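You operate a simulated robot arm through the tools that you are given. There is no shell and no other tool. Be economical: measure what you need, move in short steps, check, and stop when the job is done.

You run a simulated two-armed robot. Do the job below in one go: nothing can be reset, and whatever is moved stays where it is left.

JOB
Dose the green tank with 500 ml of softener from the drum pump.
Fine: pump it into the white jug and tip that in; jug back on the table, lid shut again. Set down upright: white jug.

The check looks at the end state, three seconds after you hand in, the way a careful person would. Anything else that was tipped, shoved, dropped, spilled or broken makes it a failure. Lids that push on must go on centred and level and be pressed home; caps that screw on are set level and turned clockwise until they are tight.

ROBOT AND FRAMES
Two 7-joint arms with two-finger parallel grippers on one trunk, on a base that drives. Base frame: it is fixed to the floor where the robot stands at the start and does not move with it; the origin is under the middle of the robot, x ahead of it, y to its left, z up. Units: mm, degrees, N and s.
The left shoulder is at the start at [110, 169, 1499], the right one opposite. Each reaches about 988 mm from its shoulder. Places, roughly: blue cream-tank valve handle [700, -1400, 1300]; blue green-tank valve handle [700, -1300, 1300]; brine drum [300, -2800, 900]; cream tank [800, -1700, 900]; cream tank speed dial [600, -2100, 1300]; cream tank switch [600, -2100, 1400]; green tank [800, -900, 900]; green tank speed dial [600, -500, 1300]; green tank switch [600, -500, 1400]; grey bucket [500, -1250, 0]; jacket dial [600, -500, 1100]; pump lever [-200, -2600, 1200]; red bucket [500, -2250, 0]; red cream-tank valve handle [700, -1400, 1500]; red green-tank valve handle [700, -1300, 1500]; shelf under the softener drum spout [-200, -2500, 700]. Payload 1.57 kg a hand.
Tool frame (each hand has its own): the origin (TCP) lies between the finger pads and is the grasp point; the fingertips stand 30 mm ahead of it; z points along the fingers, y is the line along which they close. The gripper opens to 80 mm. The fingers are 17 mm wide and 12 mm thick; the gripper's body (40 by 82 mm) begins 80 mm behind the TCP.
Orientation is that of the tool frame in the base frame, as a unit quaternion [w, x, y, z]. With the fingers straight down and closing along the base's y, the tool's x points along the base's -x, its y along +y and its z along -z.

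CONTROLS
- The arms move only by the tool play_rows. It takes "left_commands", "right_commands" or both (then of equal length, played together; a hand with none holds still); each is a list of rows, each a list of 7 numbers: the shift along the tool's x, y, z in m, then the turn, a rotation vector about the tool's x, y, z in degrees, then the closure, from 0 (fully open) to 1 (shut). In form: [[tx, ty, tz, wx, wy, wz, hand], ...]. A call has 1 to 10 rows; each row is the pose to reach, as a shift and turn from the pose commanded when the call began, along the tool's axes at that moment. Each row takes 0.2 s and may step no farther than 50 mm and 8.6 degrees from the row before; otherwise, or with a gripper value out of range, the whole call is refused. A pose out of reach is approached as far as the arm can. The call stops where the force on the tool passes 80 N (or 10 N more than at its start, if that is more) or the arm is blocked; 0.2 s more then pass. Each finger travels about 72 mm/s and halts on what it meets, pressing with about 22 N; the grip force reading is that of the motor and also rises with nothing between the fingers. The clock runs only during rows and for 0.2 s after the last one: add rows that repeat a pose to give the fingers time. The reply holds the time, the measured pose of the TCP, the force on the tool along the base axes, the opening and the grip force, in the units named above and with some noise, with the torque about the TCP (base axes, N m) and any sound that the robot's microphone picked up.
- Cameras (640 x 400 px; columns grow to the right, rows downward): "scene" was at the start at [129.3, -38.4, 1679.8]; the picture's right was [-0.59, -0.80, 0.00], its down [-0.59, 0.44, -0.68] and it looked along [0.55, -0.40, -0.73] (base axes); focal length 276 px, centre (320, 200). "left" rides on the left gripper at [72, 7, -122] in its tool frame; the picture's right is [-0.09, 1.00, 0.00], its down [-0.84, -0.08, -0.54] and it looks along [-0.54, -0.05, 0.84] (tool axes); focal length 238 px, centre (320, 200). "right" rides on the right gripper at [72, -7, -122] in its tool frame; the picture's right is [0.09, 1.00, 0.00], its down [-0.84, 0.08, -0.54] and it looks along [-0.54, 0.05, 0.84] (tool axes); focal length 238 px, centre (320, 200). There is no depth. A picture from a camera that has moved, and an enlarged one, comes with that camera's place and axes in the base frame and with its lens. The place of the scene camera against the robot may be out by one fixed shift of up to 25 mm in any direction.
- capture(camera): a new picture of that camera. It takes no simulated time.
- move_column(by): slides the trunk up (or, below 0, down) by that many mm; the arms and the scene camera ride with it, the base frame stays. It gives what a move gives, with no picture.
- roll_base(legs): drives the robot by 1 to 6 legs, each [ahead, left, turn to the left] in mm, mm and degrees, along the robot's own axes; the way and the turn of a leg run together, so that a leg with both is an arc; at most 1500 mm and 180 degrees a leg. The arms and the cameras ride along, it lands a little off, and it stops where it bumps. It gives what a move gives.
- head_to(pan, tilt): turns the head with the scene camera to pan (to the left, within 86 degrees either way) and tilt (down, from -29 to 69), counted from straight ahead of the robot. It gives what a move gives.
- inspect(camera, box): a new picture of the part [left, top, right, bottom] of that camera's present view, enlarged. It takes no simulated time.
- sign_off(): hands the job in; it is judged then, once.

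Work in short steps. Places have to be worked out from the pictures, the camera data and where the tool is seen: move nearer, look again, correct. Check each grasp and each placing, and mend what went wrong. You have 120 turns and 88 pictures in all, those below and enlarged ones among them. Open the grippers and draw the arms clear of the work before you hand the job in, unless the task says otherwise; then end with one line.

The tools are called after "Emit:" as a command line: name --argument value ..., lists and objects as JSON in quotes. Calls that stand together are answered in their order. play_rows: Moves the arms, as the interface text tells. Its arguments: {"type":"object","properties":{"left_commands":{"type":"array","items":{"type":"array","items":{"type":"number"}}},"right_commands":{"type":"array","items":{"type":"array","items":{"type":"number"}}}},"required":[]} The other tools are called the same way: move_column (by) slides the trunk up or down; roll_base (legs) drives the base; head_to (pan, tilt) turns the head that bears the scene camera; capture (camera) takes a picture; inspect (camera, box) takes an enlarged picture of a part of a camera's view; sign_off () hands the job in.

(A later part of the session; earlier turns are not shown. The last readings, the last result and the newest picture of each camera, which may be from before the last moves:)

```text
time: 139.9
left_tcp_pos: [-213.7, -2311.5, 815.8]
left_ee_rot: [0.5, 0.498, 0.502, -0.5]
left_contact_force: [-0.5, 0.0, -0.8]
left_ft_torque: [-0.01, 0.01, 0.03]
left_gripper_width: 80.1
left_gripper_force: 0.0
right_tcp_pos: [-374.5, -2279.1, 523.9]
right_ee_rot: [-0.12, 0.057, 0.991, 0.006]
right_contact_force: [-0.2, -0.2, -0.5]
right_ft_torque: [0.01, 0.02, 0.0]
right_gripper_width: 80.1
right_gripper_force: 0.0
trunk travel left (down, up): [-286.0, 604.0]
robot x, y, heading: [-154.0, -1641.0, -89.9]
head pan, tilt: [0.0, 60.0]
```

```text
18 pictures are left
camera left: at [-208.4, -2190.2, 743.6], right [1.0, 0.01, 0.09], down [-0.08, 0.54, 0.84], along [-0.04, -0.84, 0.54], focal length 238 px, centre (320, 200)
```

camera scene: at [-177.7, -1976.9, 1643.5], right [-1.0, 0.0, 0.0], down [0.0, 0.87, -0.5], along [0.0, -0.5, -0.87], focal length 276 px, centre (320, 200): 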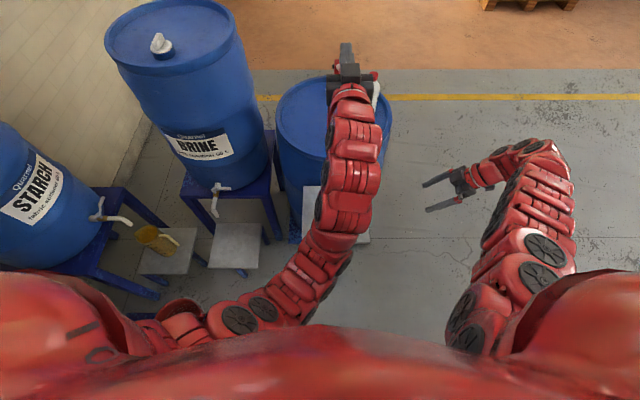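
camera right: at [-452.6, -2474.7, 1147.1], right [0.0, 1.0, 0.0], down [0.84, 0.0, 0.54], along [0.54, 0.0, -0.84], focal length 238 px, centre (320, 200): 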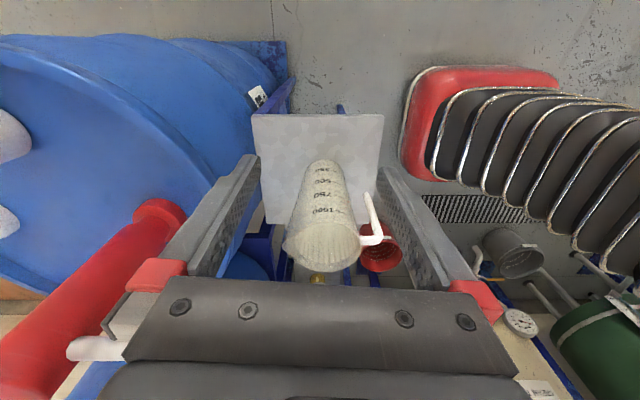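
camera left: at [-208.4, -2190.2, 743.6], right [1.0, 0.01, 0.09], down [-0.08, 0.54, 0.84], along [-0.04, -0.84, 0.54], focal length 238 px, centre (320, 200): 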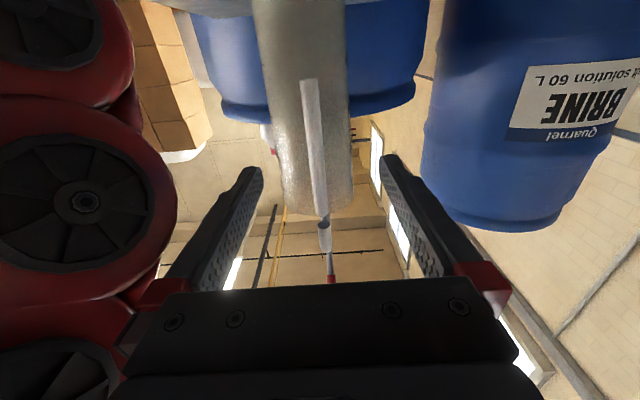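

Same alignment as before. Grip, lift, and back straight out; then weigh once more.

Emit:
play_rows --left_commands '[[0, -0.004, 0.03, 0, 0, 0, 0], [0, -0.004, 0.06, 0, 0, 0, 0], [0, -0.004, 0.06, 0, 0, 0, 0.4], [0, -0.004, 0.06, 0, 0, 0, 0.8], [0, -0.004, 0.06, 0, 0, 0, 1], [0, -0.004, 0.06, 0, 0, 0, 1], [0, -0.004, 0.06, 0, 0, 0, 1]]'

Emit:
play_rows --left_commands '[[-0.005, 0, 0, 0, 0, 0, 1], [-0.01, 0, 0, 0, 0, 0, 1], [-0.015, 0, 0, 0, 0, 0, 1], [-0.015, 0, 0, 0, 0, 0, 1]]'

Emit:
play_rows --left_commands '[[0, 0, 0, 0, 0, 0, 1]]'

Emit:
play_rows --left_commands '[[0, 0, 0, 0, 0, 0, 1]]'

Emit:
play_rows --left_commands '[[0, 0, 0, 0, 0, 0, 1]]'

Emit:
play_rows --left_commands '[[0, 0, 0, 0, 0, 0, 1]]'

Emit:
play_rows --left_commands '[[0, 0, 0, 0, 0, 0, 1]]'

Emit:
play_rows --left_commands '[[0, 0, 0, 0, 0, 0, 1]]'

Emit:
play_rows --left_commands '[[0, 0, 0, 0, 0, 0, 1]]'

Emit:
play_rows --left_commands '[[0, 0, 0, 0, 0, 0, 1]]'

Emit:
play_rows --left_commands '[[0, 0, 0, 0, 0, 0, 1]]'

```text
time: 141.5
left_tcp_pos: [-220.9, -2370.1, 815.1]
left_ee_rot: [0.501, 0.497, 0.503, -0.499]
left_contact_force: [2.0, -2.1, 0.0]
left_ft_torque: [-0.08, -0.1, 0.04]
left_gripper_width: 13.1
left_gripper_force: 22.1
right_tcp_pos: [-374.3, -2279.4, 523.9]
right_ee_rot: [-0.12, 0.057, 0.991, 0.006]
right_contact_force: [0.3, 0.1, 0.6]
right_ft_torque: [-0.02, 0.03, -0.02]
right_gripper_width: 79.9
right_gripper_force: 0.1
trunk travel left (down, up): [-286.0, 604.0]
robot x, y, heading: [-157.8, -1643.0, -89.8]
head pan, tilt: [0.0, 60.0]
```

```text
time: 142.5
left_tcp_pos: [-218.6, -2370.9, 830.7]
left_ee_rot: [0.5, 0.498, 0.502, -0.5]
left_contact_force: [-0.4, 0.3, -6.8]
left_ft_torque: [0.57, 0.01, 0.01]
left_gripper_width: 13.1
left_gripper_force: 22.1
right_tcp_pos: [-375.3, -2279.1, 524.2]
right_ee_rot: [-0.121, 0.057, 0.991, 0.006]
right_contact_force: [1.0, 0.0, 1.0]
right_ft_torque: [0.02, 0.02, 0.02]
right_gripper_width: 79.7
right_gripper_force: 0.0
trunk travel left (down, up): [-286.0, 604.0]
robot x, y, heading: [-159.6, -1644.1, -89.8]
head pan, tilt: [0.0, 60.0]
```

```text
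time: 142.9
left_tcp_pos: [-218.5, -2371.5, 830.4]
left_ee_rot: [0.5, 0.497, 0.503, -0.499]
left_contact_force: [-0.2, -1.0, -6.7]
left_ft_torque: [0.52, -0.03, 0.0]
left_gripper_width: 13.3
left_gripper_force: 22.5
right_tcp_pos: [-375.5, -2279.1, 523.3]
right_ee_rot: [-0.121, 0.057, 0.991, 0.006]
right_contact_force: [0.6, 0.4, -1.2]
right_ft_torque: [0.04, 0.01, 0.04]
right_gripper_width: 80.0
right_gripper_force: 0.0
trunk travel left (down, up): [-286.0, 604.0]
robot x, y, heading: [-160.8, -1638.8, -89.7]
head pan, tilt: [0.0, 60.0]
```

```text
time: 143.3
left_tcp_pos: [-218.7, -2370.4, 829.9]
left_ee_rot: [0.5, 0.498, 0.503, -0.5]
left_contact_force: [-0.1, 0.2, -5.8]
left_ft_torque: [0.5, -0.01, 0.01]
left_gripper_width: 13.2
left_gripper_force: 21.8
right_tcp_pos: [-374.9, -2280.0, 524.1]
right_ee_rot: [-0.121, 0.056, 0.991, 0.006]
right_contact_force: [0.0, 0.2, -0.9]
right_ft_torque: [0.03, -0.03, -0.02]
right_gripper_width: 80.2
right_gripper_force: 0.1
trunk travel left (down, up): [-286.0, 604.0]
robot x, y, heading: [-157.3, -1638.8, -89.9]
head pan, tilt: [0.0, 60.0]
```

```text
time: 143.7
left_tcp_pos: [-217.7, -2370.6, 830.5]
left_ee_rot: [0.5, 0.499, 0.502, -0.499]
left_contact_force: [-0.4, -1.1, -6.4]
left_ft_torque: [0.57, -0.03, -0.01]
left_gripper_width: 13.1
left_gripper_force: 21.7
right_tcp_pos: [-374.5, -2280.4, 523.4]
right_ee_rot: [-0.121, 0.057, 0.991, 0.006]
right_contact_force: [0.1, 0.9, -0.3]
right_ft_torque: [0.0, 0.01, -0.01]
right_gripper_width: 79.9
right_gripper_force: 0.1
trunk travel left (down, up): [-286.0, 604.0]
robot x, y, heading: [-160.0, -1641.9, -89.8]
head pan, tilt: [0.0, 60.0]
```

```text
time: 144.1
left_tcp_pos: [-218.7, -2371.4, 830.3]
left_ee_rot: [0.501, 0.497, 0.503, -0.499]
left_contact_force: [-0.1, 0.2, -6.4]
left_ft_torque: [0.54, -0.03, -0.01]
left_gripper_width: 12.9
left_gripper_force: 21.5
right_tcp_pos: [-374.4, -2280.6, 523.6]
right_ee_rot: [-0.121, 0.056, 0.991, 0.006]
right_contact_force: [0.1, 0.0, -0.1]
right_ft_torque: [0.0, 0.0, -0.05]
right_gripper_width: 79.9
right_gripper_force: 0.1
trunk travel left (down, up): [-286.0, 604.0]
robot x, y, heading: [-160.0, -1637.5, -89.7]
head pan, tilt: [0.0, 60.0]
```

```text
time: 144.5
left_tcp_pos: [-218.5, -2371.8, 829.8]
left_ee_rot: [0.5, 0.498, 0.503, -0.499]
left_contact_force: [-0.3, 0.0, -6.6]
left_ft_torque: [0.58, -0.01, 0.0]
left_gripper_width: 13.1
left_gripper_force: 22.1
right_tcp_pos: [-374.9, -2279.6, 522.8]
right_ee_rot: [-0.121, 0.057, 0.991, 0.006]
right_contact_force: [0.3, -0.6, 0.3]
right_ft_torque: [0.0, 0.01, -0.02]
right_gripper_width: 79.8
right_gripper_force: 0.0
trunk travel left (down, up): [-286.0, 604.0]
robot x, y, heading: [-156.7, -1637.5, -89.8]
head pan, tilt: [0.0, 60.0]
```

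```text
time: 144.9
left_tcp_pos: [-218.6, -2372.1, 829.9]
left_ee_rot: [0.5, 0.498, 0.502, -0.499]
left_contact_force: [0.8, 0.1, -7.2]
left_ft_torque: [0.55, -0.01, -0.01]
left_gripper_width: 13.2
left_gripper_force: 21.9
right_tcp_pos: [-375.6, -2279.8, 524.0]
right_ee_rot: [-0.121, 0.057, 0.991, 0.007]
right_contact_force: [-0.1, 0.9, 0.3]
right_ft_torque: [0.01, 0.04, -0.01]
right_gripper_width: 79.9
right_gripper_force: 0.0
trunk travel left (down, up): [-286.0, 604.0]
robot x, y, heading: [-160.5, -1642.2, -90.2]
head pan, tilt: [0.0, 60.0]
```

```text
time: 145.3
left_tcp_pos: [-219.4, -2371.5, 829.7]
left_ee_rot: [0.5, 0.498, 0.503, -0.499]
left_contact_force: [-0.4, -0.2, -6.6]
left_ft_torque: [0.52, -0.06, 0.0]
left_gripper_width: 13.1
left_gripper_force: 22.5
right_tcp_pos: [-374.4, -2279.8, 524.4]
right_ee_rot: [-0.121, 0.056, 0.991, 0.006]
right_contact_force: [-0.1, -0.1, 0.2]
right_ft_torque: [0.03, -0.01, -0.02]
right_gripper_width: 79.6
right_gripper_force: 0.1
trunk travel left (down, up): [-286.0, 604.0]
robot x, y, heading: [-157.5, -1641.0, -89.6]
head pan, tilt: [0.0, 60.0]
```

```text
time: 145.7
left_tcp_pos: [-218.4, -2371.8, 831.2]
left_ee_rot: [0.5, 0.498, 0.503, -0.5]
left_contact_force: [0.0, 0.4, -6.4]
left_ft_torque: [0.54, -0.05, -0.01]
left_gripper_width: 13.2
left_gripper_force: 22.0
right_tcp_pos: [-375.0, -2279.5, 523.5]
right_ee_rot: [-0.121, 0.058, 0.991, 0.006]
right_contact_force: [0.0, -0.5, -0.4]
right_ft_torque: [0.0, 0.0, 0.0]
right_gripper_width: 79.9
right_gripper_force: 0.1
trunk travel left (down, up): [-286.0, 604.0]
robot x, y, heading: [-158.6, -1640.8, -89.8]
head pan, tilt: [0.0, 60.0]
```

```text
time: 146.1
left_tcp_pos: [-219.5, -2371.6, 830.5]
left_ee_rot: [0.5, 0.498, 0.503, -0.499]
left_contact_force: [0.3, -0.5, -7.2]
left_ft_torque: [0.54, -0.03, 0.0]
left_gripper_width: 13.4
left_gripper_force: 21.9
right_tcp_pos: [-374.0, -2280.2, 524.0]
right_ee_rot: [-0.121, 0.057, 0.991, 0.006]
right_contact_force: [0.5, -0.5, 0.2]
right_ft_torque: [0.02, 0.03, -0.02]
right_gripper_width: 79.8
right_gripper_force: 0.0
trunk travel left (down, up): [-286.0, 604.0]
robot x, y, heading: [-162.8, -1642.9, -89.7]
head pan, tilt: [0.0, 60.0]
```

Weighing now gives about 530–550 ml, so I'll leave a little in the jug when pouring. I back out from the shelf, raise the trunk, and drive to face the green tank from a distance.

Emit:
roll_base --legs '[[-260, 0, 0]]'

Emit:
move_column --by 330

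Emit:
roll_base --legs '[[0, -350, 0], [-490, 0, 0], [0, 0, 90]]'

Emit:
head_to --pan -5 --tilt 25

Emit:
capture --camera "scene"

```text
time: 148.0
left_tcp_pos: [-224.3, -2112.2, 830.1]
left_ee_rot: [-0.499, -0.5, -0.5, 0.501]
left_contact_force: [1.7, 0.4, -6.1]
left_ft_torque: [0.58, -0.06, 0.0]
left_gripper_width: 13.2
left_gripper_force: 22.1
right_tcp_pos: [-379.7, -2020.3, 524.9]
right_ee_rot: [-0.121, 0.061, 0.991, 0.006]
right_contact_force: [-0.4, 0.3, 0.7]
right_ft_torque: [0.03, -0.01, 0.0]
right_gripper_width: 80.1
right_gripper_force: 0.1
trunk travel left (down, up): [-286.0, 604.0]
robot x, y, heading: [-153.9, -1382.1, -90.4]
head pan, tilt: [0.0, 60.0]
```

```text
time: 151.2
left_tcp_pos: [-224.9, -2113.6, 1159.4]
left_ee_rot: [-0.498, -0.499, -0.501, 0.501]
left_contact_force: [-0.5, 0.0, -5.3]
left_ft_torque: [0.53, -0.01, 0.03]
left_gripper_width: 13.2
left_gripper_force: 21.8
right_tcp_pos: [-378.4, -2019.2, 854.1]
right_ee_rot: [-0.121, 0.062, 0.991, 0.007]
right_contact_force: [0.3, -0.6, 0.7]
right_ft_torque: [0.01, -0.01, 0.0]
right_gripper_width: 79.8
right_gripper_force: 0.1
trunk travel left (down, up): [-616.0, 274.0]
robot x, y, heading: [-154.2, -1380.4, -90.3]
head pan, tilt: [0.0, 60.0]
```

```text
time: 159.7
left_tcp_pos: [226.3, -978.3, 1161.5]
left_ee_rot: [0.707, 0.011, 0.707, -0.014]
left_contact_force: [0.0, -0.2, -5.7]
left_ft_torque: [0.01, 0.52, -0.03]
left_gripper_width: 13.3
left_gripper_force: 21.8
right_tcp_pos: [128.3, -1130.1, 854.0]
right_ee_rot: [-0.092, -0.645, 0.754, -0.08]
right_contact_force: [-0.7, -0.2, -0.5]
right_ft_torque: [0.04, 0.0, 0.02]
right_gripper_width: 80.0
right_gripper_force: 0.1
trunk travel left (down, up): [-616.0, 274.0]
robot x, y, heading: [-501.0, -893.2, -2.0]
head pan, tilt: [0.0, 60.0]
```

```text
time: 160.7
left_tcp_pos: [227.2, -977.9, 1159.8]
left_ee_rot: [0.707, 0.011, 0.707, -0.014]
left_contact_force: [-0.2, 0.7, -5.6]
left_ft_torque: [0.07, 0.54, -0.02]
left_gripper_width: 12.9
left_gripper_force: 21.8
right_tcp_pos: [128.5, -1129.6, 853.8]
right_ee_rot: [-0.092, -0.645, 0.754, -0.08]
right_contact_force: [0.6, -0.5, 0.2]
right_ft_torque: [-0.02, 0.0, -0.02]
right_gripper_width: 80.0
right_gripper_force: 0.0
trunk travel left (down, up): [-616.0, 274.0]
robot x, y, heading: [-496.3, -886.9, -2.1]
head pan, tilt: [-5.0, 25.0]
```

```text
17 pictures are left
camera scene: at [-341.3, -894.7, 1516.3], right [-0.12, -0.99, 0.0], down [-0.42, 0.05, -0.91], along [0.9, -0.11, -0.42], focal length 276 px, centre (320, 200)
```

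scene: 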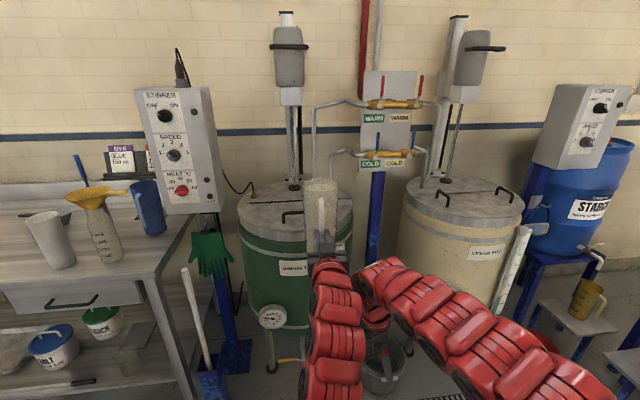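

The green tank and its front lid handle are visible behind the jug. I zoom in on the lid.

Emit:
inspect --camera "scene" --box '[220, 150, 380, 280]'

```text
3.08 times, centred on (300, 215) of scene
camera zoom: at [-341.3, -894.7, 1516.3], right [-0.12, -0.99, 0.0], down [-0.42, 0.05, -0.91], along [0.9, -0.11, -0.42], focal length 850 px, centre (382, 154)
```

zoom: 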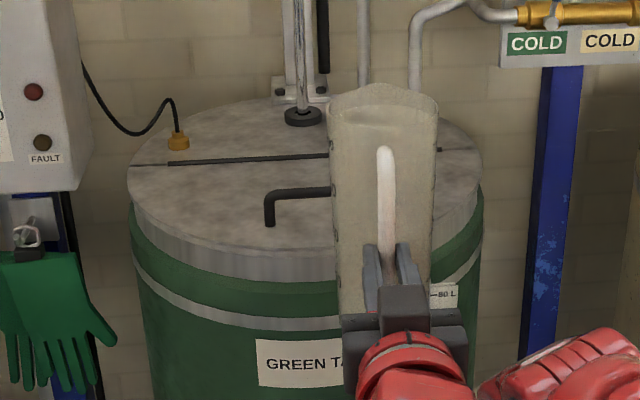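

Lid geometry: hinge at x≈800 along y, lid top z≈970, handle bar at (603, y -860…-972, z≈1012). I move the jug hand to the left out of the lid's swing in small steps, level, and straighten the right hand.

Emit:
play_rows --left_commands '[[0, 0.02, 0, 0, 0, 0, 1], [0, 0.04, 0, 0, 0, 0, 1], [0, 0.06, -0.01, 0, 0, 0, 1], [0, 0.08, -0.02, 0, 0, 0, 1], [0, 0.1, -0.03, 0, 0, 0, 1]]' --right_commands '[[0, 0, -0.02, 0, -3, 0, 0], [0, 0, -0.04, 0, -6, 0, 0], [0, 0, -0.06, 0, -9, 0, 0], [0, 0, -0.08, 0, -12, 0, 0], [0, 0, -0.1, 0, -14, 0, 0]]'

```text
time: 161.9
left_tcp_pos: [201.5, -875.1, 1158.5]
left_ee_rot: [0.706, 0.011, 0.708, -0.014]
left_contact_force: [-0.5, -0.4, -6.7]
left_ft_torque: [0.08, 0.56, 0.04]
left_gripper_width: 13.1
left_gripper_force: 22.2
right_tcp_pos: [150.7, -1106.6, 952.7]
right_ee_rot: [0.001, -0.65, 0.76, 0.0]
right_contact_force: [-0.3, -0.1, 0.4]
right_ft_torque: [-0.02, 0.01, -0.01]
right_gripper_width: 80.1
right_gripper_force: 0.1
right hand out of reach, approached as far as the arm can: row 2, 3, 4, 5
trunk travel left (down, up): [-616.0, 274.0]
robot x, y, heading: [-500.0, -886.2, -2.1]
head pan, tilt: [-5.0, 25.0]
```

Level and fine. I continue the left hand another 100 mm out and 60 mm back, and square the right hand.

Emit:
play_rows --left_commands '[[0, 0.02, -0.012, 0, 0, 0, 1], [0, 0.04, -0.024, 0, 0, 0, 1], [0, 0.06, -0.036, 0, 0, 0, 1], [0, 0.08, -0.048, 0, 0, 0, 1], [0, 0.1, -0.06, 0, 0, 0, 1]]' --right_commands '[[0, 0, -0.02, 0, 0, -2, 0], [0, 0, -0.04, 0, 0, -4, 0], [0, 0, -0.06, 0, 0, -6, 0], [0, 0, -0.08, 0, 0, -7, 0], [0, 0, -0.1, 0, 0, -7, 0]]'

```text
time: 163.1
left_tcp_pos: [178.2, -779.7, 1178.1]
left_ee_rot: [0.706, 0.01, 0.708, -0.013]
left_contact_force: [0.2, 0.9, -6.4]
left_ft_torque: [0.15, 0.52, 0.0]
left_gripper_width: 13.3
left_gripper_force: 22.2
left hand out of reach, approached as far as the arm can: row 4, 5
right_tcp_pos: [152.7, -1103.1, 1052.1]
right_ee_rot: [0.001, -0.695, 0.719, 0.001]
right_contact_force: [-0.2, 0.0, -0.3]
right_ft_torque: [0.0, 0.03, -0.03]
right_gripper_width: 80.0
right_gripper_force: 0.0
trunk travel left (down, up): [-616.0, 274.0]
robot x, y, heading: [-499.1, -891.6, -1.8]
head pan, tilt: [-5.0, 25.0]
```

The control box stands at y≈-650…-400 near x≈600, so the jug must stay further back. I try retracting it in small level steps.

Emit:
play_rows --left_commands '[[0, 0, -0.02, 0, 0, 0, 1], [0, 0, -0.04, 0, 0, 0, 1], [0, 0, -0.06, 0, 0, 0, 1], [0, 0, -0.08, 0, 0, 0, 1], [0, 0, -0.1, 0, 0, 0, 1]]'

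```text
time: 164.3
left_tcp_pos: [177.2, -780.7, 1179.0]
left_ee_rot: [0.707, 0.011, 0.707, -0.013]
left_contact_force: [0.0, 0.0, -6.7]
left_ft_torque: [0.2, 0.52, 0.0]
left_gripper_width: 13.3
left_gripper_force: 22.3
left hand out of reach, approached as far as the arm can: row 1, 2, 3, 4, 5
right_tcp_pos: [152.7, -1104.0, 1051.1]
right_ee_rot: [0.003, -0.695, 0.719, 0.0]
right_contact_force: [-0.1, 0.2, -0.8]
right_ft_torque: [0.01, -0.02, 0.01]
right_gripper_width: 79.9
right_gripper_force: 0.1
trunk travel left (down, up): [-616.0, 274.0]
robot x, y, heading: [-494.2, -890.0, -2.0]
head pan, tilt: [-5.0, 25.0]
```

The arm can't retract there, and an odd sideways torque appeared; I look at the jug.

Emit:
inspect --camera "scene" --box '[160, 120, 440, 330]'

```text
1.90 times, centred on (300, 225) of scene
camera zoom: at [-341.4, -894.6, 1516.4], right [-0.12, -0.99, 0.0], down [-0.42, 0.05, -0.91], along [0.9, -0.11, -0.42], focal length 526 px, centre (358, 152)
```

zoom: 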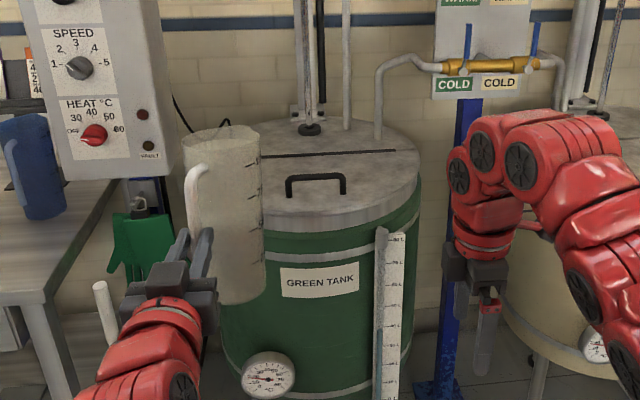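

The jug has merely yawed ~14° about its handle; it is upright. I raise the trunk 200 mm so the jug clears the lid's swing from above, and bring it back toward the middle (away from the control box).

Emit:
move_column --by 200

Emit:
play_rows --left_commands '[[0, -0.02, 0, 0, 0, 0, 1], [0, -0.045, 0, 0, 0, 0, 1], [0, -0.07, 0, 0, 0, 0, 1], [0, -0.095, 0, 0, 0, 0, 1], [0, -0.12, 0, 0, 0, 0, 1], [0, -0.14, 0, 0, 0, 0, 1], [0, -0.14, 0, 0, 0, 0, 1]]'

Emit:
play_rows --right_commands '[[0, 0, 0.03, 0, 0, 0, 0], [0, 0, 0.06, 0, 0, 0, 0], [0, 0, 0.09, 0, 0, 0, 0], [0, 0, 0.12, 0, 0, 0, 0], [0, 0, 0.15, 0, 0, 0, 0]]'

```text
time: 166.5
left_tcp_pos: [177.2, -781.4, 1378.1]
left_ee_rot: [0.707, 0.011, 0.707, -0.014]
left_contact_force: [1.1, 0.8, -5.7]
left_ft_torque: [0.13, 0.55, -0.03]
left_gripper_width: 13.2
left_gripper_force: 22.2
right_tcp_pos: [152.9, -1104.6, 1251.4]
right_ee_rot: [0.002, -0.695, 0.719, -0.001]
right_contact_force: [-0.2, 0.1, 0.2]
right_ft_torque: [-0.02, 0.0, -0.03]
right_gripper_width: 79.9
right_gripper_force: 0.0
trunk travel left (down, up): [-816.0, 74.0]
robot x, y, heading: [-499.3, -888.1, -2.1]
head pan, tilt: [-5.0, 25.0]
```

```text
time: 168.1
left_tcp_pos: [171.8, -920.4, 1378.1]
left_ee_rot: [0.707, 0.01, 0.707, -0.012]
left_contact_force: [-1.3, 0.0, -6.2]
left_ft_torque: [0.13, 0.49, -0.01]
left_gripper_width: 13.3
left_gripper_force: 21.9
right_tcp_pos: [151.9, -1104.2, 1252.0]
right_ee_rot: [0.002, -0.696, 0.718, -0.001]
right_contact_force: [0.1, -0.9, 0.0]
right_ft_torque: [0.04, -0.01, -0.01]
right_gripper_width: 80.2
right_gripper_force: 0.0
trunk travel left (down, up): [-816.0, 74.0]
robot x, y, heading: [-498.7, -887.1, -2.1]
head pan, tilt: [-5.0, 25.0]
```

```text
time: 169.3
left_tcp_pos: [173.3, -919.9, 1378.5]
left_ee_rot: [0.707, 0.011, 0.707, -0.013]
left_contact_force: [0.1, 0.2, -6.4]
left_ft_torque: [0.13, 0.51, -0.01]
left_gripper_width: 13.2
left_gripper_force: 22.3
right_tcp_pos: [150.3, -1102.7, 1100.4]
right_ee_rot: [0.002, -0.695, 0.719, 0.0]
right_contact_force: [0.8, 0.4, -0.2]
right_ft_torque: [-0.02, 0.04, -0.01]
right_gripper_width: 80.3
right_gripper_force: 0.0
trunk travel left (down, up): [-816.0, 74.0]
robot x, y, heading: [-497.1, -893.9, -2.2]
head pan, tilt: [-5.0, 25.0]
```

Now I drive so the right hand comes above the lid handle.

Emit:
roll_base --legs '[[0, 0, 2.1], [0, 165, 0], [430, 0, 0]]'

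Emit:
capture --camera "right"

```text
time: 173.3
left_tcp_pos: [594.0, -731.9, 1379.3]
left_ee_rot: [0.707, -0.001, 0.707, -0.002]
left_contact_force: [-0.2, -0.5, -7.0]
left_ft_torque: [0.13, 0.52, -0.02]
left_gripper_width: 13.4
left_gripper_force: 22.2
right_tcp_pos: [579.0, -915.0, 1102.7]
right_ee_rot: [-0.003, 0.707, -0.707, 0.0]
right_contact_force: [-0.5, 0.1, -0.5]
right_ft_torque: [-0.01, -0.02, -0.01]
right_gripper_width: 80.0
right_gripper_force: 0.1
trunk travel left (down, up): [-816.0, 74.0]
robot x, y, heading: [-79.2, -724.7, -0.0]
head pan, tilt: [-5.0, 25.0]
```

```text
14 pictures are left
camera right: at [585.2, -986.8, 1223.5], right [-1.0, -0.09, 0.0], down [-0.08, 0.84, 0.54], along [-0.05, 0.54, -0.84], focal length 238 px, centre (320, 200)
```

right: 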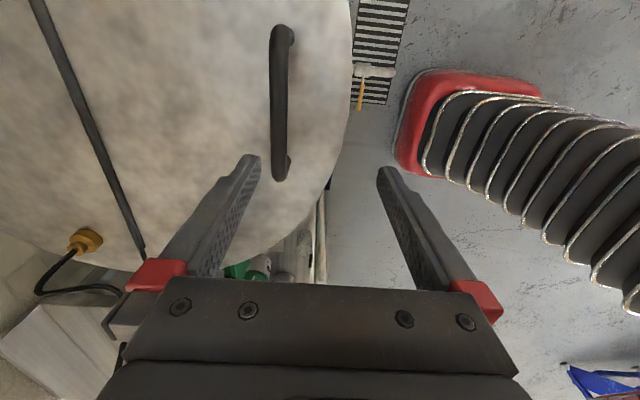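

The bar is at x≈614, y -992…-877. I shift over it, descend to z≈1020 and close.

Emit:
play_rows --right_commands '[[0.01, -0.02, 0, 0, 0, 0, 0], [0.019, -0.036, 0.0, 0, 0, 0, 0], [0.019, -0.036, 0.03, 0, 0, 0, 0], [0.019, -0.036, 0.06, 0, 0, 0, 0], [0.019, -0.036, 0.083, 0, 0, 0, 0]]'

Emit:
play_rows --right_commands '[[0, 0, 0, 0, 0, 0, 0.4], [0, 0, 0, 0, 0, 0, 0.8], [0, 0, 0, 0, 0, 0, 1], [0, 0, 0, 0, 0, 0, 1], [0, 0, 0, 0, 0, 0, 1]]'

```text
time: 174.5
left_tcp_pos: [592.0, -731.3, 1379.1]
left_ee_rot: [0.707, -0.002, 0.707, 0.0]
left_contact_force: [-0.3, -0.3, -5.7]
left_ft_torque: [0.09, 0.52, -0.03]
left_gripper_width: 13.2
left_gripper_force: 21.8
right_tcp_pos: [612.6, -932.3, 1018.0]
right_ee_rot: [-0.002, 0.708, -0.706, 0.001]
right_contact_force: [1.2, -1.0, 5.7]
right_ft_torque: [0.0, 0.18, 0.02]
right_gripper_width: 79.0
right_gripper_force: 0.2
trunk travel left (down, up): [-816.0, 74.0]
robot x, y, heading: [-77.7, -722.6, -0.1]
head pan, tilt: [-5.0, 25.0]
```

```text
time: 175.7
left_tcp_pos: [591.6, -730.5, 1379.2]
left_ee_rot: [0.707, -0.002, 0.707, 0.0]
left_contact_force: [-0.3, -0.5, -6.6]
left_ft_torque: [0.16, 0.5, -0.01]
left_gripper_width: 13.3
left_gripper_force: 22.4
right_tcp_pos: [612.9, -933.0, 1018.0]
right_ee_rot: [-0.002, 0.707, -0.707, 0.001]
right_contact_force: [-1.0, 0.1, 7.4]
right_ft_torque: [0.0, -0.03, -0.09]
right_gripper_width: 13.8
right_gripper_force: 30.2
trunk travel left (down, up): [-816.0, 74.0]
robot x, y, heading: [-77.2, -724.9, -0.2]
head pan, tilt: [-5.0, 25.0]
```

Bar gripped (13.8 mm). I swing the lid up along its arc to 40° first.

Emit:
play_rows --right_commands '[[0, -0.0064, -0.0261, 0, 0, 0, 1], [0, -0.0165, -0.0511, 0, 0, 0, 1], [0, -0.0298, -0.0744, 0, 0, 0, 1], [0, -0.0464, -0.0957, 0, 0, 0, 1], [0, -0.0657, -0.1144, 0, 0, 0, 1]]'

```text
time: 176.9
left_tcp_pos: [599.1, -730.7, 1376.0]
left_ee_rot: [0.705, -0.002, 0.709, 0.0]
left_contact_force: [0.6, 0.1, -6.3]
left_ft_torque: [0.11, 0.53, 0.0]
left_gripper_width: 13.2
left_gripper_force: 21.7
right_tcp_pos: [656.0, -931.7, 1108.6]
right_ee_rot: [-0.002, 0.709, -0.705, -0.001]
right_contact_force: [14.3, -1.8, -18.6]
right_ft_torque: [0.13, 0.09, -0.08]
right_gripper_width: 13.6
right_gripper_force: 30.7
right hand out of reach, approached as far as the arm can: row 4, 5
trunk travel left (down, up): [-816.0, 74.0]
robot x, y, heading: [-75.0, -721.3, 0.1]
head pan, tilt: [-5.0, 25.0]
```

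The lid is up about 30° but the arm hit a limit with fingers straight down. I try continuing while pitching the hand forward around the bar.

Emit:
play_rows --right_commands '[[0, 0, 0, 7, 0, 0, 1], [0, 0, 0, 14, 0, 0, 1], [0, -0.01, -0.012, 20, 0, 0, 1], [0, -0.022, -0.024, 26, 0, 0, 1]]'

```text
time: 177.9
left_tcp_pos: [589.2, -732.4, 1380.1]
left_ee_rot: [0.708, -0.002, 0.706, -0.002]
left_contact_force: [-1.7, -1.3, -4.8]
left_ft_torque: [0.1, 0.49, 0.0]
left_gripper_width: 13.1
left_gripper_force: 22.0
right_tcp_pos: [669.9, -936.2, 1140.8]
right_ee_rot: [0.161, -0.687, 0.69, -0.162]
right_contact_force: [12.8, -8.5, -14.0]
right_ft_torque: [-0.65, -0.16, 0.2]
right_gripper_width: 14.0
right_gripper_force: 30.1
trunk travel left (down, up): [-816.0, 74.0]
robot x, y, heading: [-79.3, -721.6, -0.0]
head pan, tilt: [-5.0, 25.0]
```

Pitching forward works. I continue along the arc toward ~65°.

Emit:
play_rows --right_commands '[[0, -0.0297, -0.0054, 0, 0, 0, 1], [0, -0.0583, -0.0064, 0, 0, 0, 1], [0, -0.0868, -0.0034, 0, 0, 0, 1]]'

Emit:
capture --camera "scene"

```text
time: 178.7
left_tcp_pos: [593.1, -732.4, 1378.1]
left_ee_rot: [0.707, -0.002, 0.707, -0.001]
left_contact_force: [-0.6, 0.2, -6.3]
left_ft_torque: [0.14, 0.55, -0.03]
left_gripper_width: 13.1
left_gripper_force: 21.9
right_tcp_pos: [749.4, -934.5, 1179.3]
right_ee_rot: [0.163, -0.688, 0.689, -0.16]
right_contact_force: [-2.9, -9.0, 4.5]
right_ft_torque: [0.27, 0.15, 0.14]
right_gripper_width: 13.5
right_gripper_force: 29.7
trunk travel left (down, up): [-816.0, 74.0]
robot x, y, heading: [-78.6, -721.9, -0.0]
head pan, tilt: [-5.0, 25.0]
```

```text
13 pictures are left
camera scene: at [79.8, -724.0, 1716.5], right [-0.09, -1.0, 0.0], down [-0.42, 0.04, -0.91], along [0.9, -0.08, -0.42], focal length 276 px, centre (320, 200)
```

scene: 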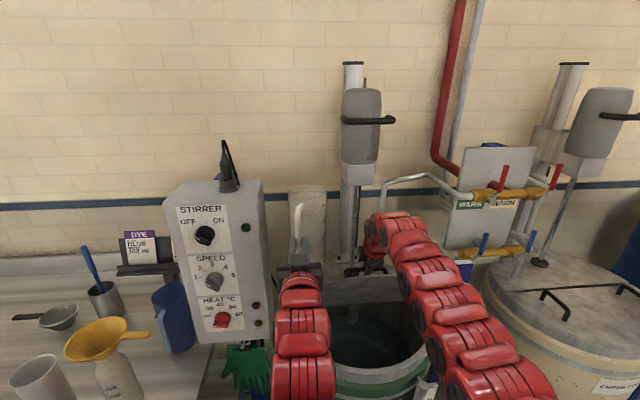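

The lid is about 65° open. I carry it on past vertical while bringing the hand back toward vertical.

Emit:
play_rows --right_commands '[[0, -0.0256, 0.0069, -5, 0, 0, 1], [0, -0.0516, 0.0174, -10, 0, 0, 1], [0, -0.0759, 0.0314, -15, 0, 0, 1], [0, -0.0979, 0.0488, -20, 0, 0, 1]]'

```text
time: 179.7
left_tcp_pos: [592.8, -732.8, 1379.5]
left_ee_rot: [0.707, 0.0, 0.707, 0.0]
left_contact_force: [0.0, 1.1, -6.2]
left_ft_torque: [0.11, 0.54, -0.02]
left_gripper_width: 13.2
left_gripper_force: 21.6
right_tcp_pos: [720.0, -904.9, 1167.1]
right_ee_rot: [0.098, -0.7, 0.701, -0.096]
right_contact_force: [-3.5, -16.3, -1.8]
right_ft_torque: [-0.66, -0.01, -0.28]
right_gripper_width: 13.3
right_gripper_force: 29.9
right hand out of reach, approached as far as the arm can: row 1, 2, 3, 4
trunk travel left (down, up): [-816.0, 74.0]
robot x, y, heading: [-80.4, -724.7, -0.2]
head pan, tilt: [-5.0, 25.0]
```

Straightening cost reach; I restore the forward pitch and push on toward vertical.

Emit:
play_rows --right_commands '[[0.007, -0.0297, -0.002, 8, 0, 0, 1], [0.014, -0.0573, -0.0005, 13, 0, 0, 1], [0.02, -0.078, 0.003, 16, 0, 0, 1]]'

```text
time: 180.5
left_tcp_pos: [593.1, -725.5, 1377.9]
left_ee_rot: [0.707, -0.004, 0.708, -0.001]
left_contact_force: [0.1, 0.2, -6.1]
left_ft_torque: [0.12, 0.52, 0.02]
left_gripper_width: 13.2
left_gripper_force: 22.1
right_tcp_pos: [780.3, -912.0, 1185.3]
right_ee_rot: [-0.191, 0.685, -0.678, 0.187]
right_contact_force: [-1.7, 26.4, -0.9]
right_ft_torque: [0.03, 0.26, -0.43]
right_gripper_width: 13.2
right_gripper_force: 30.0
right hand out of reach, approached as far as the arm can: row 2, 3
trunk travel left (down, up): [-816.0, 74.0]
robot x, y, heading: [-76.4, -721.0, 0.1]
head pan, tilt: [-5.0, 25.0]
```

The arm is at its reach with the lid ~74° up; from here the path is nearly horizontal, so I nudge the base forward 75 mm to carry it past vertical.

Emit:
roll_base --legs '[[75, 0, 0]]'

Emit:
capture --camera "scene"

```text
time: 181.4
left_tcp_pos: [623.8, -729.5, 1378.2]
left_ee_rot: [0.706, -0.002, 0.708, 0.0]
left_contact_force: [-0.3, 0.1, -6.7]
left_ft_torque: [0.12, 0.53, 0.0]
left_gripper_width: 13.1
left_gripper_force: 22.8
right_tcp_pos: [802.6, -915.8, 1188.4]
right_ee_rot: [-0.182, 0.687, -0.68, 0.18]
right_contact_force: [-17.7, 3.3, 25.5]
right_ft_torque: [-0.97, 4.15, -0.4]
right_gripper_width: 13.7
right_gripper_force: 30.1
trunk travel left (down, up): [-816.0, 74.0]
robot x, y, heading: [-39.1, -724.1, 0.1]
head pan, tilt: [-5.0, 25.0]
stopped in leg 1: the force on the tool passed its limit at 96 N (the readings are from after the stop); the commanded pose is now the measured one
```

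```text
12 pictures are left
camera scene: at [107.1, -721.9, 1717.5], right [-0.09, -1.0, 0.0], down [-0.42, 0.04, -0.91], along [0.9, -0.08, -0.42], focal length 276 px, centre (320, 200)
```

scene: 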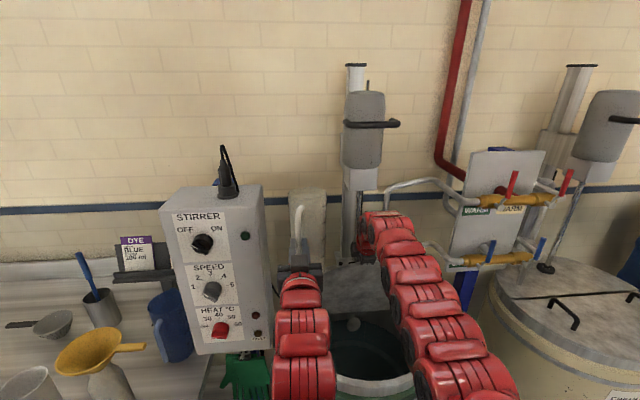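

The lid is held at ~80°, which leaves the front opening free; the gripper body is against the lid edge, so I'll hold it here. I relieve the strain, draw the jug back 45 mm, and test pitching it forward up to 24° (no pour below ~60°).

Emit:
play_rows --left_commands '[[0, 0, -0.02, 0, 0, 0, 1], [0, 0, -0.045, 0, 0, 0, 1], [0, 0, -0.045, 0, 8, 0, 1], [0, 0, -0.045, 0, 16, 0, 1], [0, 0, -0.045, 0, 24, 0, 1]]' --right_commands '[[0, 0.006, 0, 0, 0, 0, 1], [0, 0.01, 0, 0, 0, 0, 1], [0, 0.01, 0, 0, 0, 0, 1], [0, 0.01, 0, 0, 0, 0, 1], [0, 0.01, 0, 0, 0, 0, 1]]'

```text
time: 182.6
left_tcp_pos: [582.2, -731.3, 1379.5]
left_ee_rot: [0.543, -0.002, 0.84, -0.001]
left_contact_force: [0.1, 0.4, -6.2]
left_ft_torque: [0.11, 0.38, -0.01]
left_gripper_width: 12.9
left_gripper_force: 21.7
right_tcp_pos: [799.4, -916.6, 1177.0]
right_ee_rot: [-0.182, 0.687, -0.681, 0.178]
right_contact_force: [0.4, 4.5, 17.9]
right_ft_torque: [0.42, 0.0, 0.15]
right_gripper_width: 13.7
right_gripper_force: 30.7
trunk travel left (down, up): [-816.0, 74.0]
robot x, y, heading: [-40.2, -722.6, -0.1]
head pan, tilt: [-5.0, 25.0]
```

Pitching works smoothly. I lower and tilt together toward the opening: TCP to about (550, -731, 1210) at 56°, still below pouring angle.

Emit:
play_rows --left_commands '[[0.042, 0, 0.01, 0, 8, 0, 1], [0.084, 0, 0.02, 0, 16, 0, 1], [0.126, 0, 0.03, 0, 24, 0, 1], [0.168, 0, 0.04, 0, 32, 0, 1]]'

Emit:
capture --camera "scene"

```text
time: 183.6
left_tcp_pos: [547.0, -731.3, 1206.9]
left_ee_rot: [0.291, -0.001, 0.957, -0.001]
left_contact_force: [-0.1, -0.6, -5.7]
left_ft_torque: [0.07, 0.13, 0.02]
left_gripper_width: 13.4
left_gripper_force: 21.6
right_tcp_pos: [798.7, -917.0, 1179.1]
right_ee_rot: [-0.181, 0.687, -0.681, 0.179]
right_contact_force: [-2.6, 4.8, 10.8]
right_ft_torque: [0.0, 0.02, -0.27]
right_gripper_width: 13.5
right_gripper_force: 30.1
trunk travel left (down, up): [-816.0, 74.0]
robot x, y, heading: [-44.4, -723.0, -0.2]
head pan, tilt: [-5.0, 25.0]
```

```text
11 pictures are left
camera scene: at [113.1, -722.2, 1716.7], right [-0.09, -1.0, 0.0], down [-0.42, 0.04, -0.91], along [0.9, -0.08, -0.42], focal length 276 px, centre (320, 200)
```

scene: 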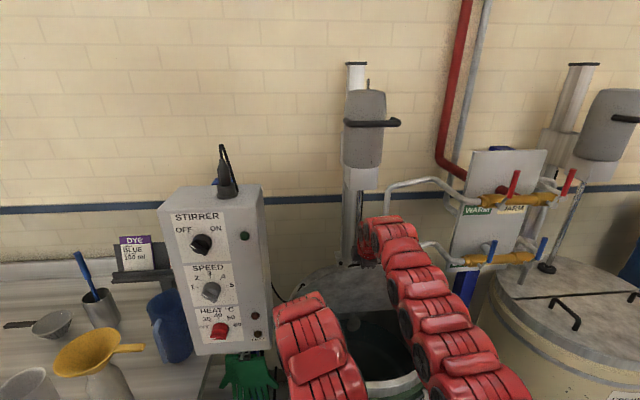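

The arm hides the jug at this tilt; I look down more before pouring.

Emit:
head_to --pan -10 --tilt 48

Emit:
capture --camera "scene"

```text
time: 184.5
left_tcp_pos: [546.8, -730.5, 1207.0]
left_ee_rot: [0.291, -0.001, 0.957, -0.001]
left_contact_force: [-0.3, 0.2, -6.4]
left_ft_torque: [0.07, 0.15, -0.02]
left_gripper_width: 13.1
left_gripper_force: 21.9
right_tcp_pos: [799.5, -917.1, 1177.2]
right_ee_rot: [-0.181, 0.687, -0.681, 0.179]
right_contact_force: [-4.8, 5.0, 7.9]
right_ft_torque: [0.06, 0.07, -0.23]
right_gripper_width: 13.5
right_gripper_force: 30.0
trunk travel left (down, up): [-816.0, 74.0]
robot x, y, heading: [-41.7, -725.8, -0.1]
head pan, tilt: [-10.0, 48.0]
```

```text
10 pictures are left
camera scene: at [99.4, -728.1, 1681.9], right [-0.17, -0.98, 0.0], down [-0.73, 0.13, -0.67], along [0.66, -0.12, -0.74], focal length 276 px, centre (320, 200)
```

scene: 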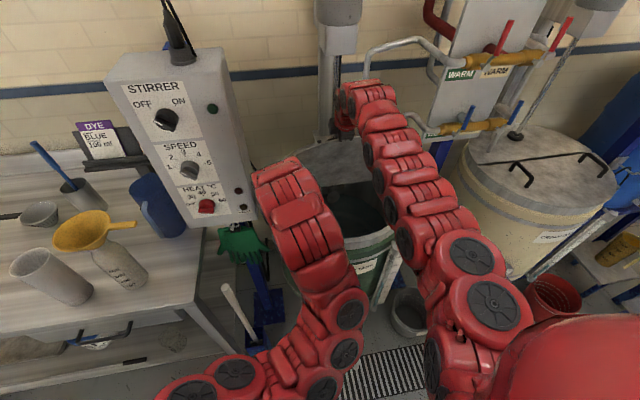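

Kinematics put the lip at about (705, -765, 1115), well inside the opening. I start pouring, tilting slowly to 72° and holding.

Emit:
play_rows --left_commands '[[-0.003, 0, 0.002, 0, 4, 0, 1], [-0.006, 0, 0.004, 0, 8, 0, 1], [-0.009, 0, 0.006, 0, 12, 0, 1], [-0.011, 0, 0.007, 0, 16, 0, 1], [-0.011, 0, 0.007, 0, 16, 0, 1], [-0.011, 0, 0.007, 0, 16, 0, 1], [-0.011, 0, 0.007, 0, 16, 0, 1], [-0.011, 0, 0.007, 0, 16, 0, 1], [-0.011, 0, 0.007, 0, 16, 0, 1]]'

```text
time: 186.5
left_tcp_pos: [556.8, -732.9, 1206.9]
left_ee_rot: [0.226, -0.002, 0.974, 0.0]
left_contact_force: [0.3, -0.6, -4.7]
left_ft_torque: [0.05, 0.05, 0.01]
left_gripper_width: 13.2
left_gripper_force: 22.3
left hand out of reach, approached as far as the arm can: row 3, 4, 5, 6, 7, 8, 9
right_tcp_pos: [800.5, -917.8, 1177.4]
right_ee_rot: [-0.182, 0.686, -0.682, 0.178]
right_contact_force: [-2.0, 4.4, 4.5]
right_ft_torque: [0.13, 0.0, -0.18]
right_gripper_width: 13.8
right_gripper_force: 30.3
trunk travel left (down, up): [-816.0, 74.0]
robot x, y, heading: [-43.4, -723.5, -0.2]
head pan, tilt: [-10.0, 48.0]
```

Pitch is limited at 64°, where pouring has just begun. Rolling the hand about the fingers' axis tips the jug further to the right, into the tank's middle; I roll 76° slowly (tilt ≈ 84°, leaving ~30 ml).

Emit:
play_rows --left_commands '[[0, 0, 0, 0, 0, 5, 1], [0, 0, 0, 0, 0, 10, 1], [0, 0, 0, 0, 0, 15, 1], [0, 0, 0, 0, 0, 20, 1], [0, 0, 0, 0, 0, 25, 1], [0, 0, 0, 0, 0, 30, 1]]'

Emit:
inspect --camera "scene" --box '[230, 120, 450, 290]'

```text
time: 187.9
left_tcp_pos: [559.2, -732.9, 1205.0]
left_ee_rot: [0.219, 0.252, 0.941, 0.059]
left_contact_force: [-0.1, 0.6, -3.9]
left_ft_torque: [-0.01, 0.03, -0.02]
left_gripper_width: 13.2
left_gripper_force: 21.9
right_tcp_pos: [798.8, -917.8, 1178.8]
right_ee_rot: [-0.182, 0.686, -0.681, 0.179]
right_contact_force: [-1.1, 5.3, 5.7]
right_ft_torque: [0.11, -0.01, -0.19]
right_gripper_width: 13.8
right_gripper_force: 30.4
trunk travel left (down, up): [-816.0, 74.0]
robot x, y, heading: [-39.0, -725.5, -0.0]
head pan, tilt: [-10.0, 48.0]
```

```text
2.35 times, centred on (340, 205) of scene
camera zoom: at [100.2, -728.0, 1681.8], right [-0.17, -0.98, 0.0], down [-0.73, 0.13, -0.67], along [0.66, -0.12, -0.74], focal length 650 px, centre (273, 188)
```

zoom: 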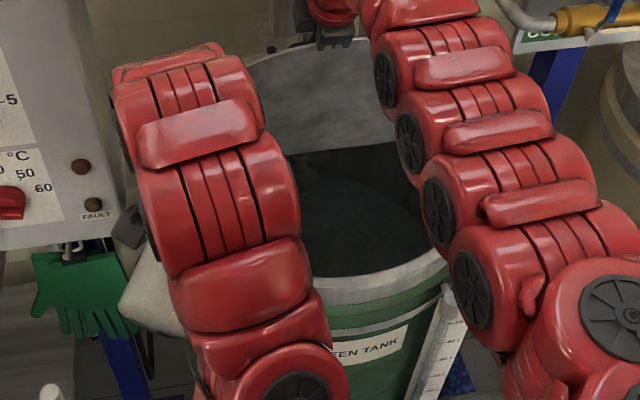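

The jug is where I compute it, mouth inside the tank at (672, -777). Weight is dropping as it pours; I continue the roll to 76° and let it drain.

Emit:
play_rows --left_commands '[[0, 0, 0, 0, 0, 6, 1], [0, 0, 0, 0, 0, 12, 1], [0, 0, 0, 0, 0, 18, 1], [0, 0, 0, 0, 0, 24, 1], [0, 0, 0, 0, 0, 30, 1], [0, 0, 0, 0, 0, 36, 1], [0, 0, 0, 0, 0, 42, 1], [0, 0, 0, 0, 0, 46, 1], [0, 0, 0, 0, 0, 46, 1], [0, 0, 0, 0, 0, 46, 1]]'

Emit:
play_rows --left_commands '[[0, 0, 0, 0, 0, 0, 1], [0, 0, 0, 0, 0, 0, 1], [0, 0, 0, 0, 0, 0, 1], [0, 0, 0, 0, 0, 0, 1], [0, 0, 0, 0, 0, 0, 1]]'

Emit:
play_rows --left_commands '[[0, 0, 0, 0, 0, 0, 1]]'

Emit:
play_rows --left_commands '[[0, 0, 0, 0, 0, 0, 1]]'

Emit:
play_rows --left_commands '[[0, 0, 0, 0, 0, 0, 1]]'

```text
time: 190.1
left_tcp_pos: [557.2, -733.8, 1204.5]
left_ee_rot: [0.179, 0.598, 0.769, 0.139]
left_contact_force: [0.4, 0.1, -1.3]
left_ft_torque: [-0.04, 0.03, 0.0]
left_gripper_width: 12.8
left_gripper_force: 22.1
right_tcp_pos: [800.5, -917.6, 1178.1]
right_ee_rot: [-0.181, 0.687, -0.681, 0.179]
right_contact_force: [-1.8, 5.1, 5.7]
right_ft_torque: [0.06, 0.0, -0.21]
right_gripper_width: 13.6
right_gripper_force: 30.3
trunk travel left (down, up): [-816.0, 74.0]
robot x, y, heading: [-39.4, -727.1, 0.1]
head pan, tilt: [-10.0, 48.0]
```

```text
time: 191.3
left_tcp_pos: [557.2, -733.1, 1203.1]
left_ee_rot: [0.179, 0.599, 0.768, 0.138]
left_contact_force: [0.6, -1.2, -1.0]
left_ft_torque: [-0.04, 0.03, 0.01]
left_gripper_width: 12.5
left_gripper_force: 22.3
right_tcp_pos: [799.6, -917.0, 1177.8]
right_ee_rot: [-0.181, 0.687, -0.681, 0.178]
right_contact_force: [-2.5, 5.5, 4.2]
right_ft_torque: [0.07, 0.04, -0.2]
right_gripper_width: 13.8
right_gripper_force: 30.2
trunk travel left (down, up): [-816.0, 74.0]
robot x, y, heading: [-42.0, -725.8, 0.1]
head pan, tilt: [-10.0, 48.0]
```

```text
time: 191.7
left_tcp_pos: [557.0, -732.7, 1204.0]
left_ee_rot: [0.179, 0.599, 0.768, 0.139]
left_contact_force: [-1.4, -0.1, -2.2]
left_ft_torque: [-0.04, 0.02, -0.05]
left_gripper_width: 12.8
left_gripper_force: 22.0
right_tcp_pos: [800.3, -916.1, 1177.5]
right_ee_rot: [-0.181, 0.687, -0.681, 0.178]
right_contact_force: [-1.9, 5.0, 3.5]
right_ft_torque: [0.09, 0.04, -0.2]
right_gripper_width: 13.8
right_gripper_force: 30.1
trunk travel left (down, up): [-816.0, 74.0]
robot x, y, heading: [-40.3, -725.3, -0.3]
head pan, tilt: [-10.0, 48.0]
```

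```text
time: 192.1
left_tcp_pos: [557.7, -732.2, 1203.5]
left_ee_rot: [0.18, 0.599, 0.768, 0.138]
left_contact_force: [1.4, -0.7, -0.9]
left_ft_torque: [-0.03, 0.03, 0.02]
left_gripper_width: 12.5
left_gripper_force: 21.9
right_tcp_pos: [800.1, -915.8, 1176.9]
right_ee_rot: [-0.182, 0.686, -0.681, 0.178]
right_contact_force: [-0.5, 5.6, 3.8]
right_ft_torque: [0.12, 0.04, -0.22]
right_gripper_width: 13.7
right_gripper_force: 31.4
trunk travel left (down, up): [-816.0, 74.0]
robot x, y, heading: [-41.1, -723.2, 0.1]
head pan, tilt: [-10.0, 48.0]
```

```text
time: 192.5
left_tcp_pos: [557.7, -732.8, 1204.0]
left_ee_rot: [0.18, 0.599, 0.768, 0.138]
left_contact_force: [-1.4, 0.2, -1.8]
left_ft_torque: [-0.02, 0.01, -0.01]
left_gripper_width: 12.3
left_gripper_force: 22.2
right_tcp_pos: [799.3, -916.7, 1178.1]
right_ee_rot: [-0.182, 0.686, -0.681, 0.179]
right_contact_force: [-1.3, 5.7, 4.0]
right_ft_torque: [0.12, -0.02, -0.22]
right_gripper_width: 13.6
right_gripper_force: 29.7
trunk travel left (down, up): [-816.0, 74.0]
robot x, y, heading: [-39.1, -727.2, -0.3]
head pan, tilt: [-10.0, 48.0]
```

About 40 g above empty remains, so roughly 500 ml went in. I roll the jug back over the opening.

Emit:
play_rows --left_commands '[[0, 0, 0, 0, 0, -7.6, 1], [0, 0, 0, 0, 0, -15.2, 1], [0, 0, 0, 0, 0, -22.8, 1], [0, 0, 0, 0, 0, -30.4, 1], [0, 0, 0, 0, 0, -38, 1], [0, 0, 0, 0, 0, -45.6, 1], [0, 0, 0, 0, 0, -53.2, 1], [0, 0, 0, 0, 0, -60.8, 1], [0, 0, 0, 0, 0, -68.4, 1], [0, 0, 0, 0, 0, -76, 1]]'

Emit:
play_rows --left_commands '[[0, 0, 0, 0, 0, 0, 1]]'

```text
time: 194.7
left_tcp_pos: [558.1, -733.8, 1203.9]
left_ee_rot: [0.226, -0.002, 0.974, -0.001]
left_contact_force: [0.3, -0.5, -1.1]
left_ft_torque: [0.05, 0.02, 0.02]
left_gripper_width: 12.6
left_gripper_force: 21.6
right_tcp_pos: [799.8, -917.0, 1178.5]
right_ee_rot: [-0.182, 0.687, -0.681, 0.179]
right_contact_force: [-1.3, 6.5, 5.0]
right_ft_torque: [0.09, -0.05, -0.23]
right_gripper_width: 13.7
right_gripper_force: 30.4
trunk travel left (down, up): [-816.0, 74.0]
robot x, y, heading: [-42.2, -723.8, -0.2]
head pan, tilt: [-10.0, 48.0]
```

```text
time: 195.1
left_tcp_pos: [558.4, -733.5, 1203.6]
left_ee_rot: [0.227, -0.002, 0.974, -0.001]
left_contact_force: [-0.2, -0.2, -0.9]
left_ft_torque: [0.02, 0.03, 0.01]
left_gripper_width: 12.6
left_gripper_force: 22.0
right_tcp_pos: [799.4, -916.0, 1177.6]
right_ee_rot: [-0.182, 0.686, -0.681, 0.179]
right_contact_force: [-1.0, 4.5, 4.1]
right_ft_torque: [0.08, 0.0, -0.2]
right_gripper_width: 13.5
right_gripper_force: 29.8
trunk travel left (down, up): [-816.0, 74.0]
robot x, y, heading: [-42.4, -723.4, 0.6]
head pan, tilt: [-10.0, 48.0]
```

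Now I reverse the lowering path: level the jug while raising it clear of the lid's swing.

Emit:
play_rows --left_commands '[[0.0077, 0, -0.0071, 0, -8, 0, 1], [-0.0183, 0, -0.0422, 0, -16, 0, 1], [-0.0453, 0, -0.0769, 0, -24, 0, 1], [-0.0713, 0, -0.1121, 0, -32, 0, 1], [-0.0982, 0, -0.1468, 0, -40, 0, 1], [-0.1004, 0, -0.1513, 0, -48, 0, 1], [-0.1004, 0, -0.1513, 0, -56, 0, 1], [-0.1004, 0, -0.1513, 0, -64, 0, 1]]'

Emit:
play_rows --left_commands '[[0, 0, 0, 0, 0, 0, 1]]'

Emit:
play_rows --left_commands '[[0, 0, 0, 0, 0, 0, 1]]'

```text
time: 196.9
left_tcp_pos: [580.9, -733.1, 1383.5]
left_ee_rot: [0.71, -0.001, 0.704, -0.002]
left_contact_force: [-0.1, -0.1, -1.9]
left_ft_torque: [0.01, 0.07, -0.01]
left_gripper_width: 12.6
left_gripper_force: 22.1
right_tcp_pos: [800.4, -917.3, 1177.6]
right_ee_rot: [-0.182, 0.687, -0.681, 0.179]
right_contact_force: [-1.3, 5.4, 3.8]
right_ft_torque: [0.08, -0.07, -0.27]
right_gripper_width: 13.9
right_gripper_force: 30.4
trunk travel left (down, up): [-816.0, 74.0]
robot x, y, heading: [-41.5, -727.7, 0.1]
head pan, tilt: [-10.0, 48.0]
```

```text
time: 197.3
left_tcp_pos: [579.5, -731.6, 1383.7]
left_ee_rot: [0.709, -0.001, 0.705, -0.001]
left_contact_force: [-0.7, -0.3, -0.5]
left_ft_torque: [0.01, 0.06, 0.03]
left_gripper_width: 12.9
left_gripper_force: 22.0
right_tcp_pos: [801.0, -917.0, 1178.2]
right_ee_rot: [-0.181, 0.687, -0.681, 0.179]
right_contact_force: [-1.2, 4.6, 3.6]
right_ft_torque: [0.11, 0.04, -0.21]
right_gripper_width: 13.6
right_gripper_force: 30.6
trunk travel left (down, up): [-816.0, 74.0]
robot x, y, heading: [-42.1, -722.8, -0.2]
head pan, tilt: [-10.0, 48.0]
```

```text
time: 197.7
left_tcp_pos: [580.9, -732.5, 1383.7]
left_ee_rot: [0.709, 0.0, 0.705, -0.001]
left_contact_force: [-0.8, 0.2, -1.6]
left_ft_torque: [0.0, 0.08, 0.01]
left_gripper_width: 12.6
left_gripper_force: 22.0
right_tcp_pos: [798.9, -917.4, 1177.2]
right_ee_rot: [-0.182, 0.687, -0.681, 0.178]
right_contact_force: [-2.6, 5.1, 4.3]
right_ft_torque: [0.07, 0.02, -0.14]
right_gripper_width: 13.2
right_gripper_force: 30.4
trunk travel left (down, up): [-816.0, 74.0]
robot x, y, heading: [-43.3, -722.7, 0.1]
head pan, tilt: [-10.0, 48.0]
```

The jug is essentially empty and level. I now close the lid by reversing the arc, first half.

Emit:
play_rows --right_commands '[[0, 0.0237, -0.0109, 0, 0, 0, 1], [0, 0.0493, -0.0188, 0, 0, 0, 1], [0, 0.0758, -0.023, 0, 0, 0, 1], [0, 0.1026, -0.0235, 0, 0, 0, 1], [0, 0.1292, -0.0202, 0, 0, 0, 1]]'

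```text
time: 198.9
left_tcp_pos: [581.9, -732.7, 1382.7]
left_ee_rot: [0.708, -0.002, 0.706, 0.0]
left_contact_force: [0.5, 0.0, -0.7]
left_ft_torque: [0.0, 0.03, 0.0]
left_gripper_width: 12.7
left_gripper_force: 21.7
right_tcp_pos: [677.0, -916.8, 1128.1]
right_ee_rot: [-0.18, 0.687, -0.681, 0.178]
right_contact_force: [-1.5, 3.7, -5.2]
right_ft_torque: [0.24, 0.08, -0.17]
right_gripper_width: 13.7
right_gripper_force: 30.9
trunk travel left (down, up): [-816.0, 74.0]
robot x, y, heading: [-43.4, -725.5, -0.2]
head pan, tilt: [-10.0, 48.0]
```

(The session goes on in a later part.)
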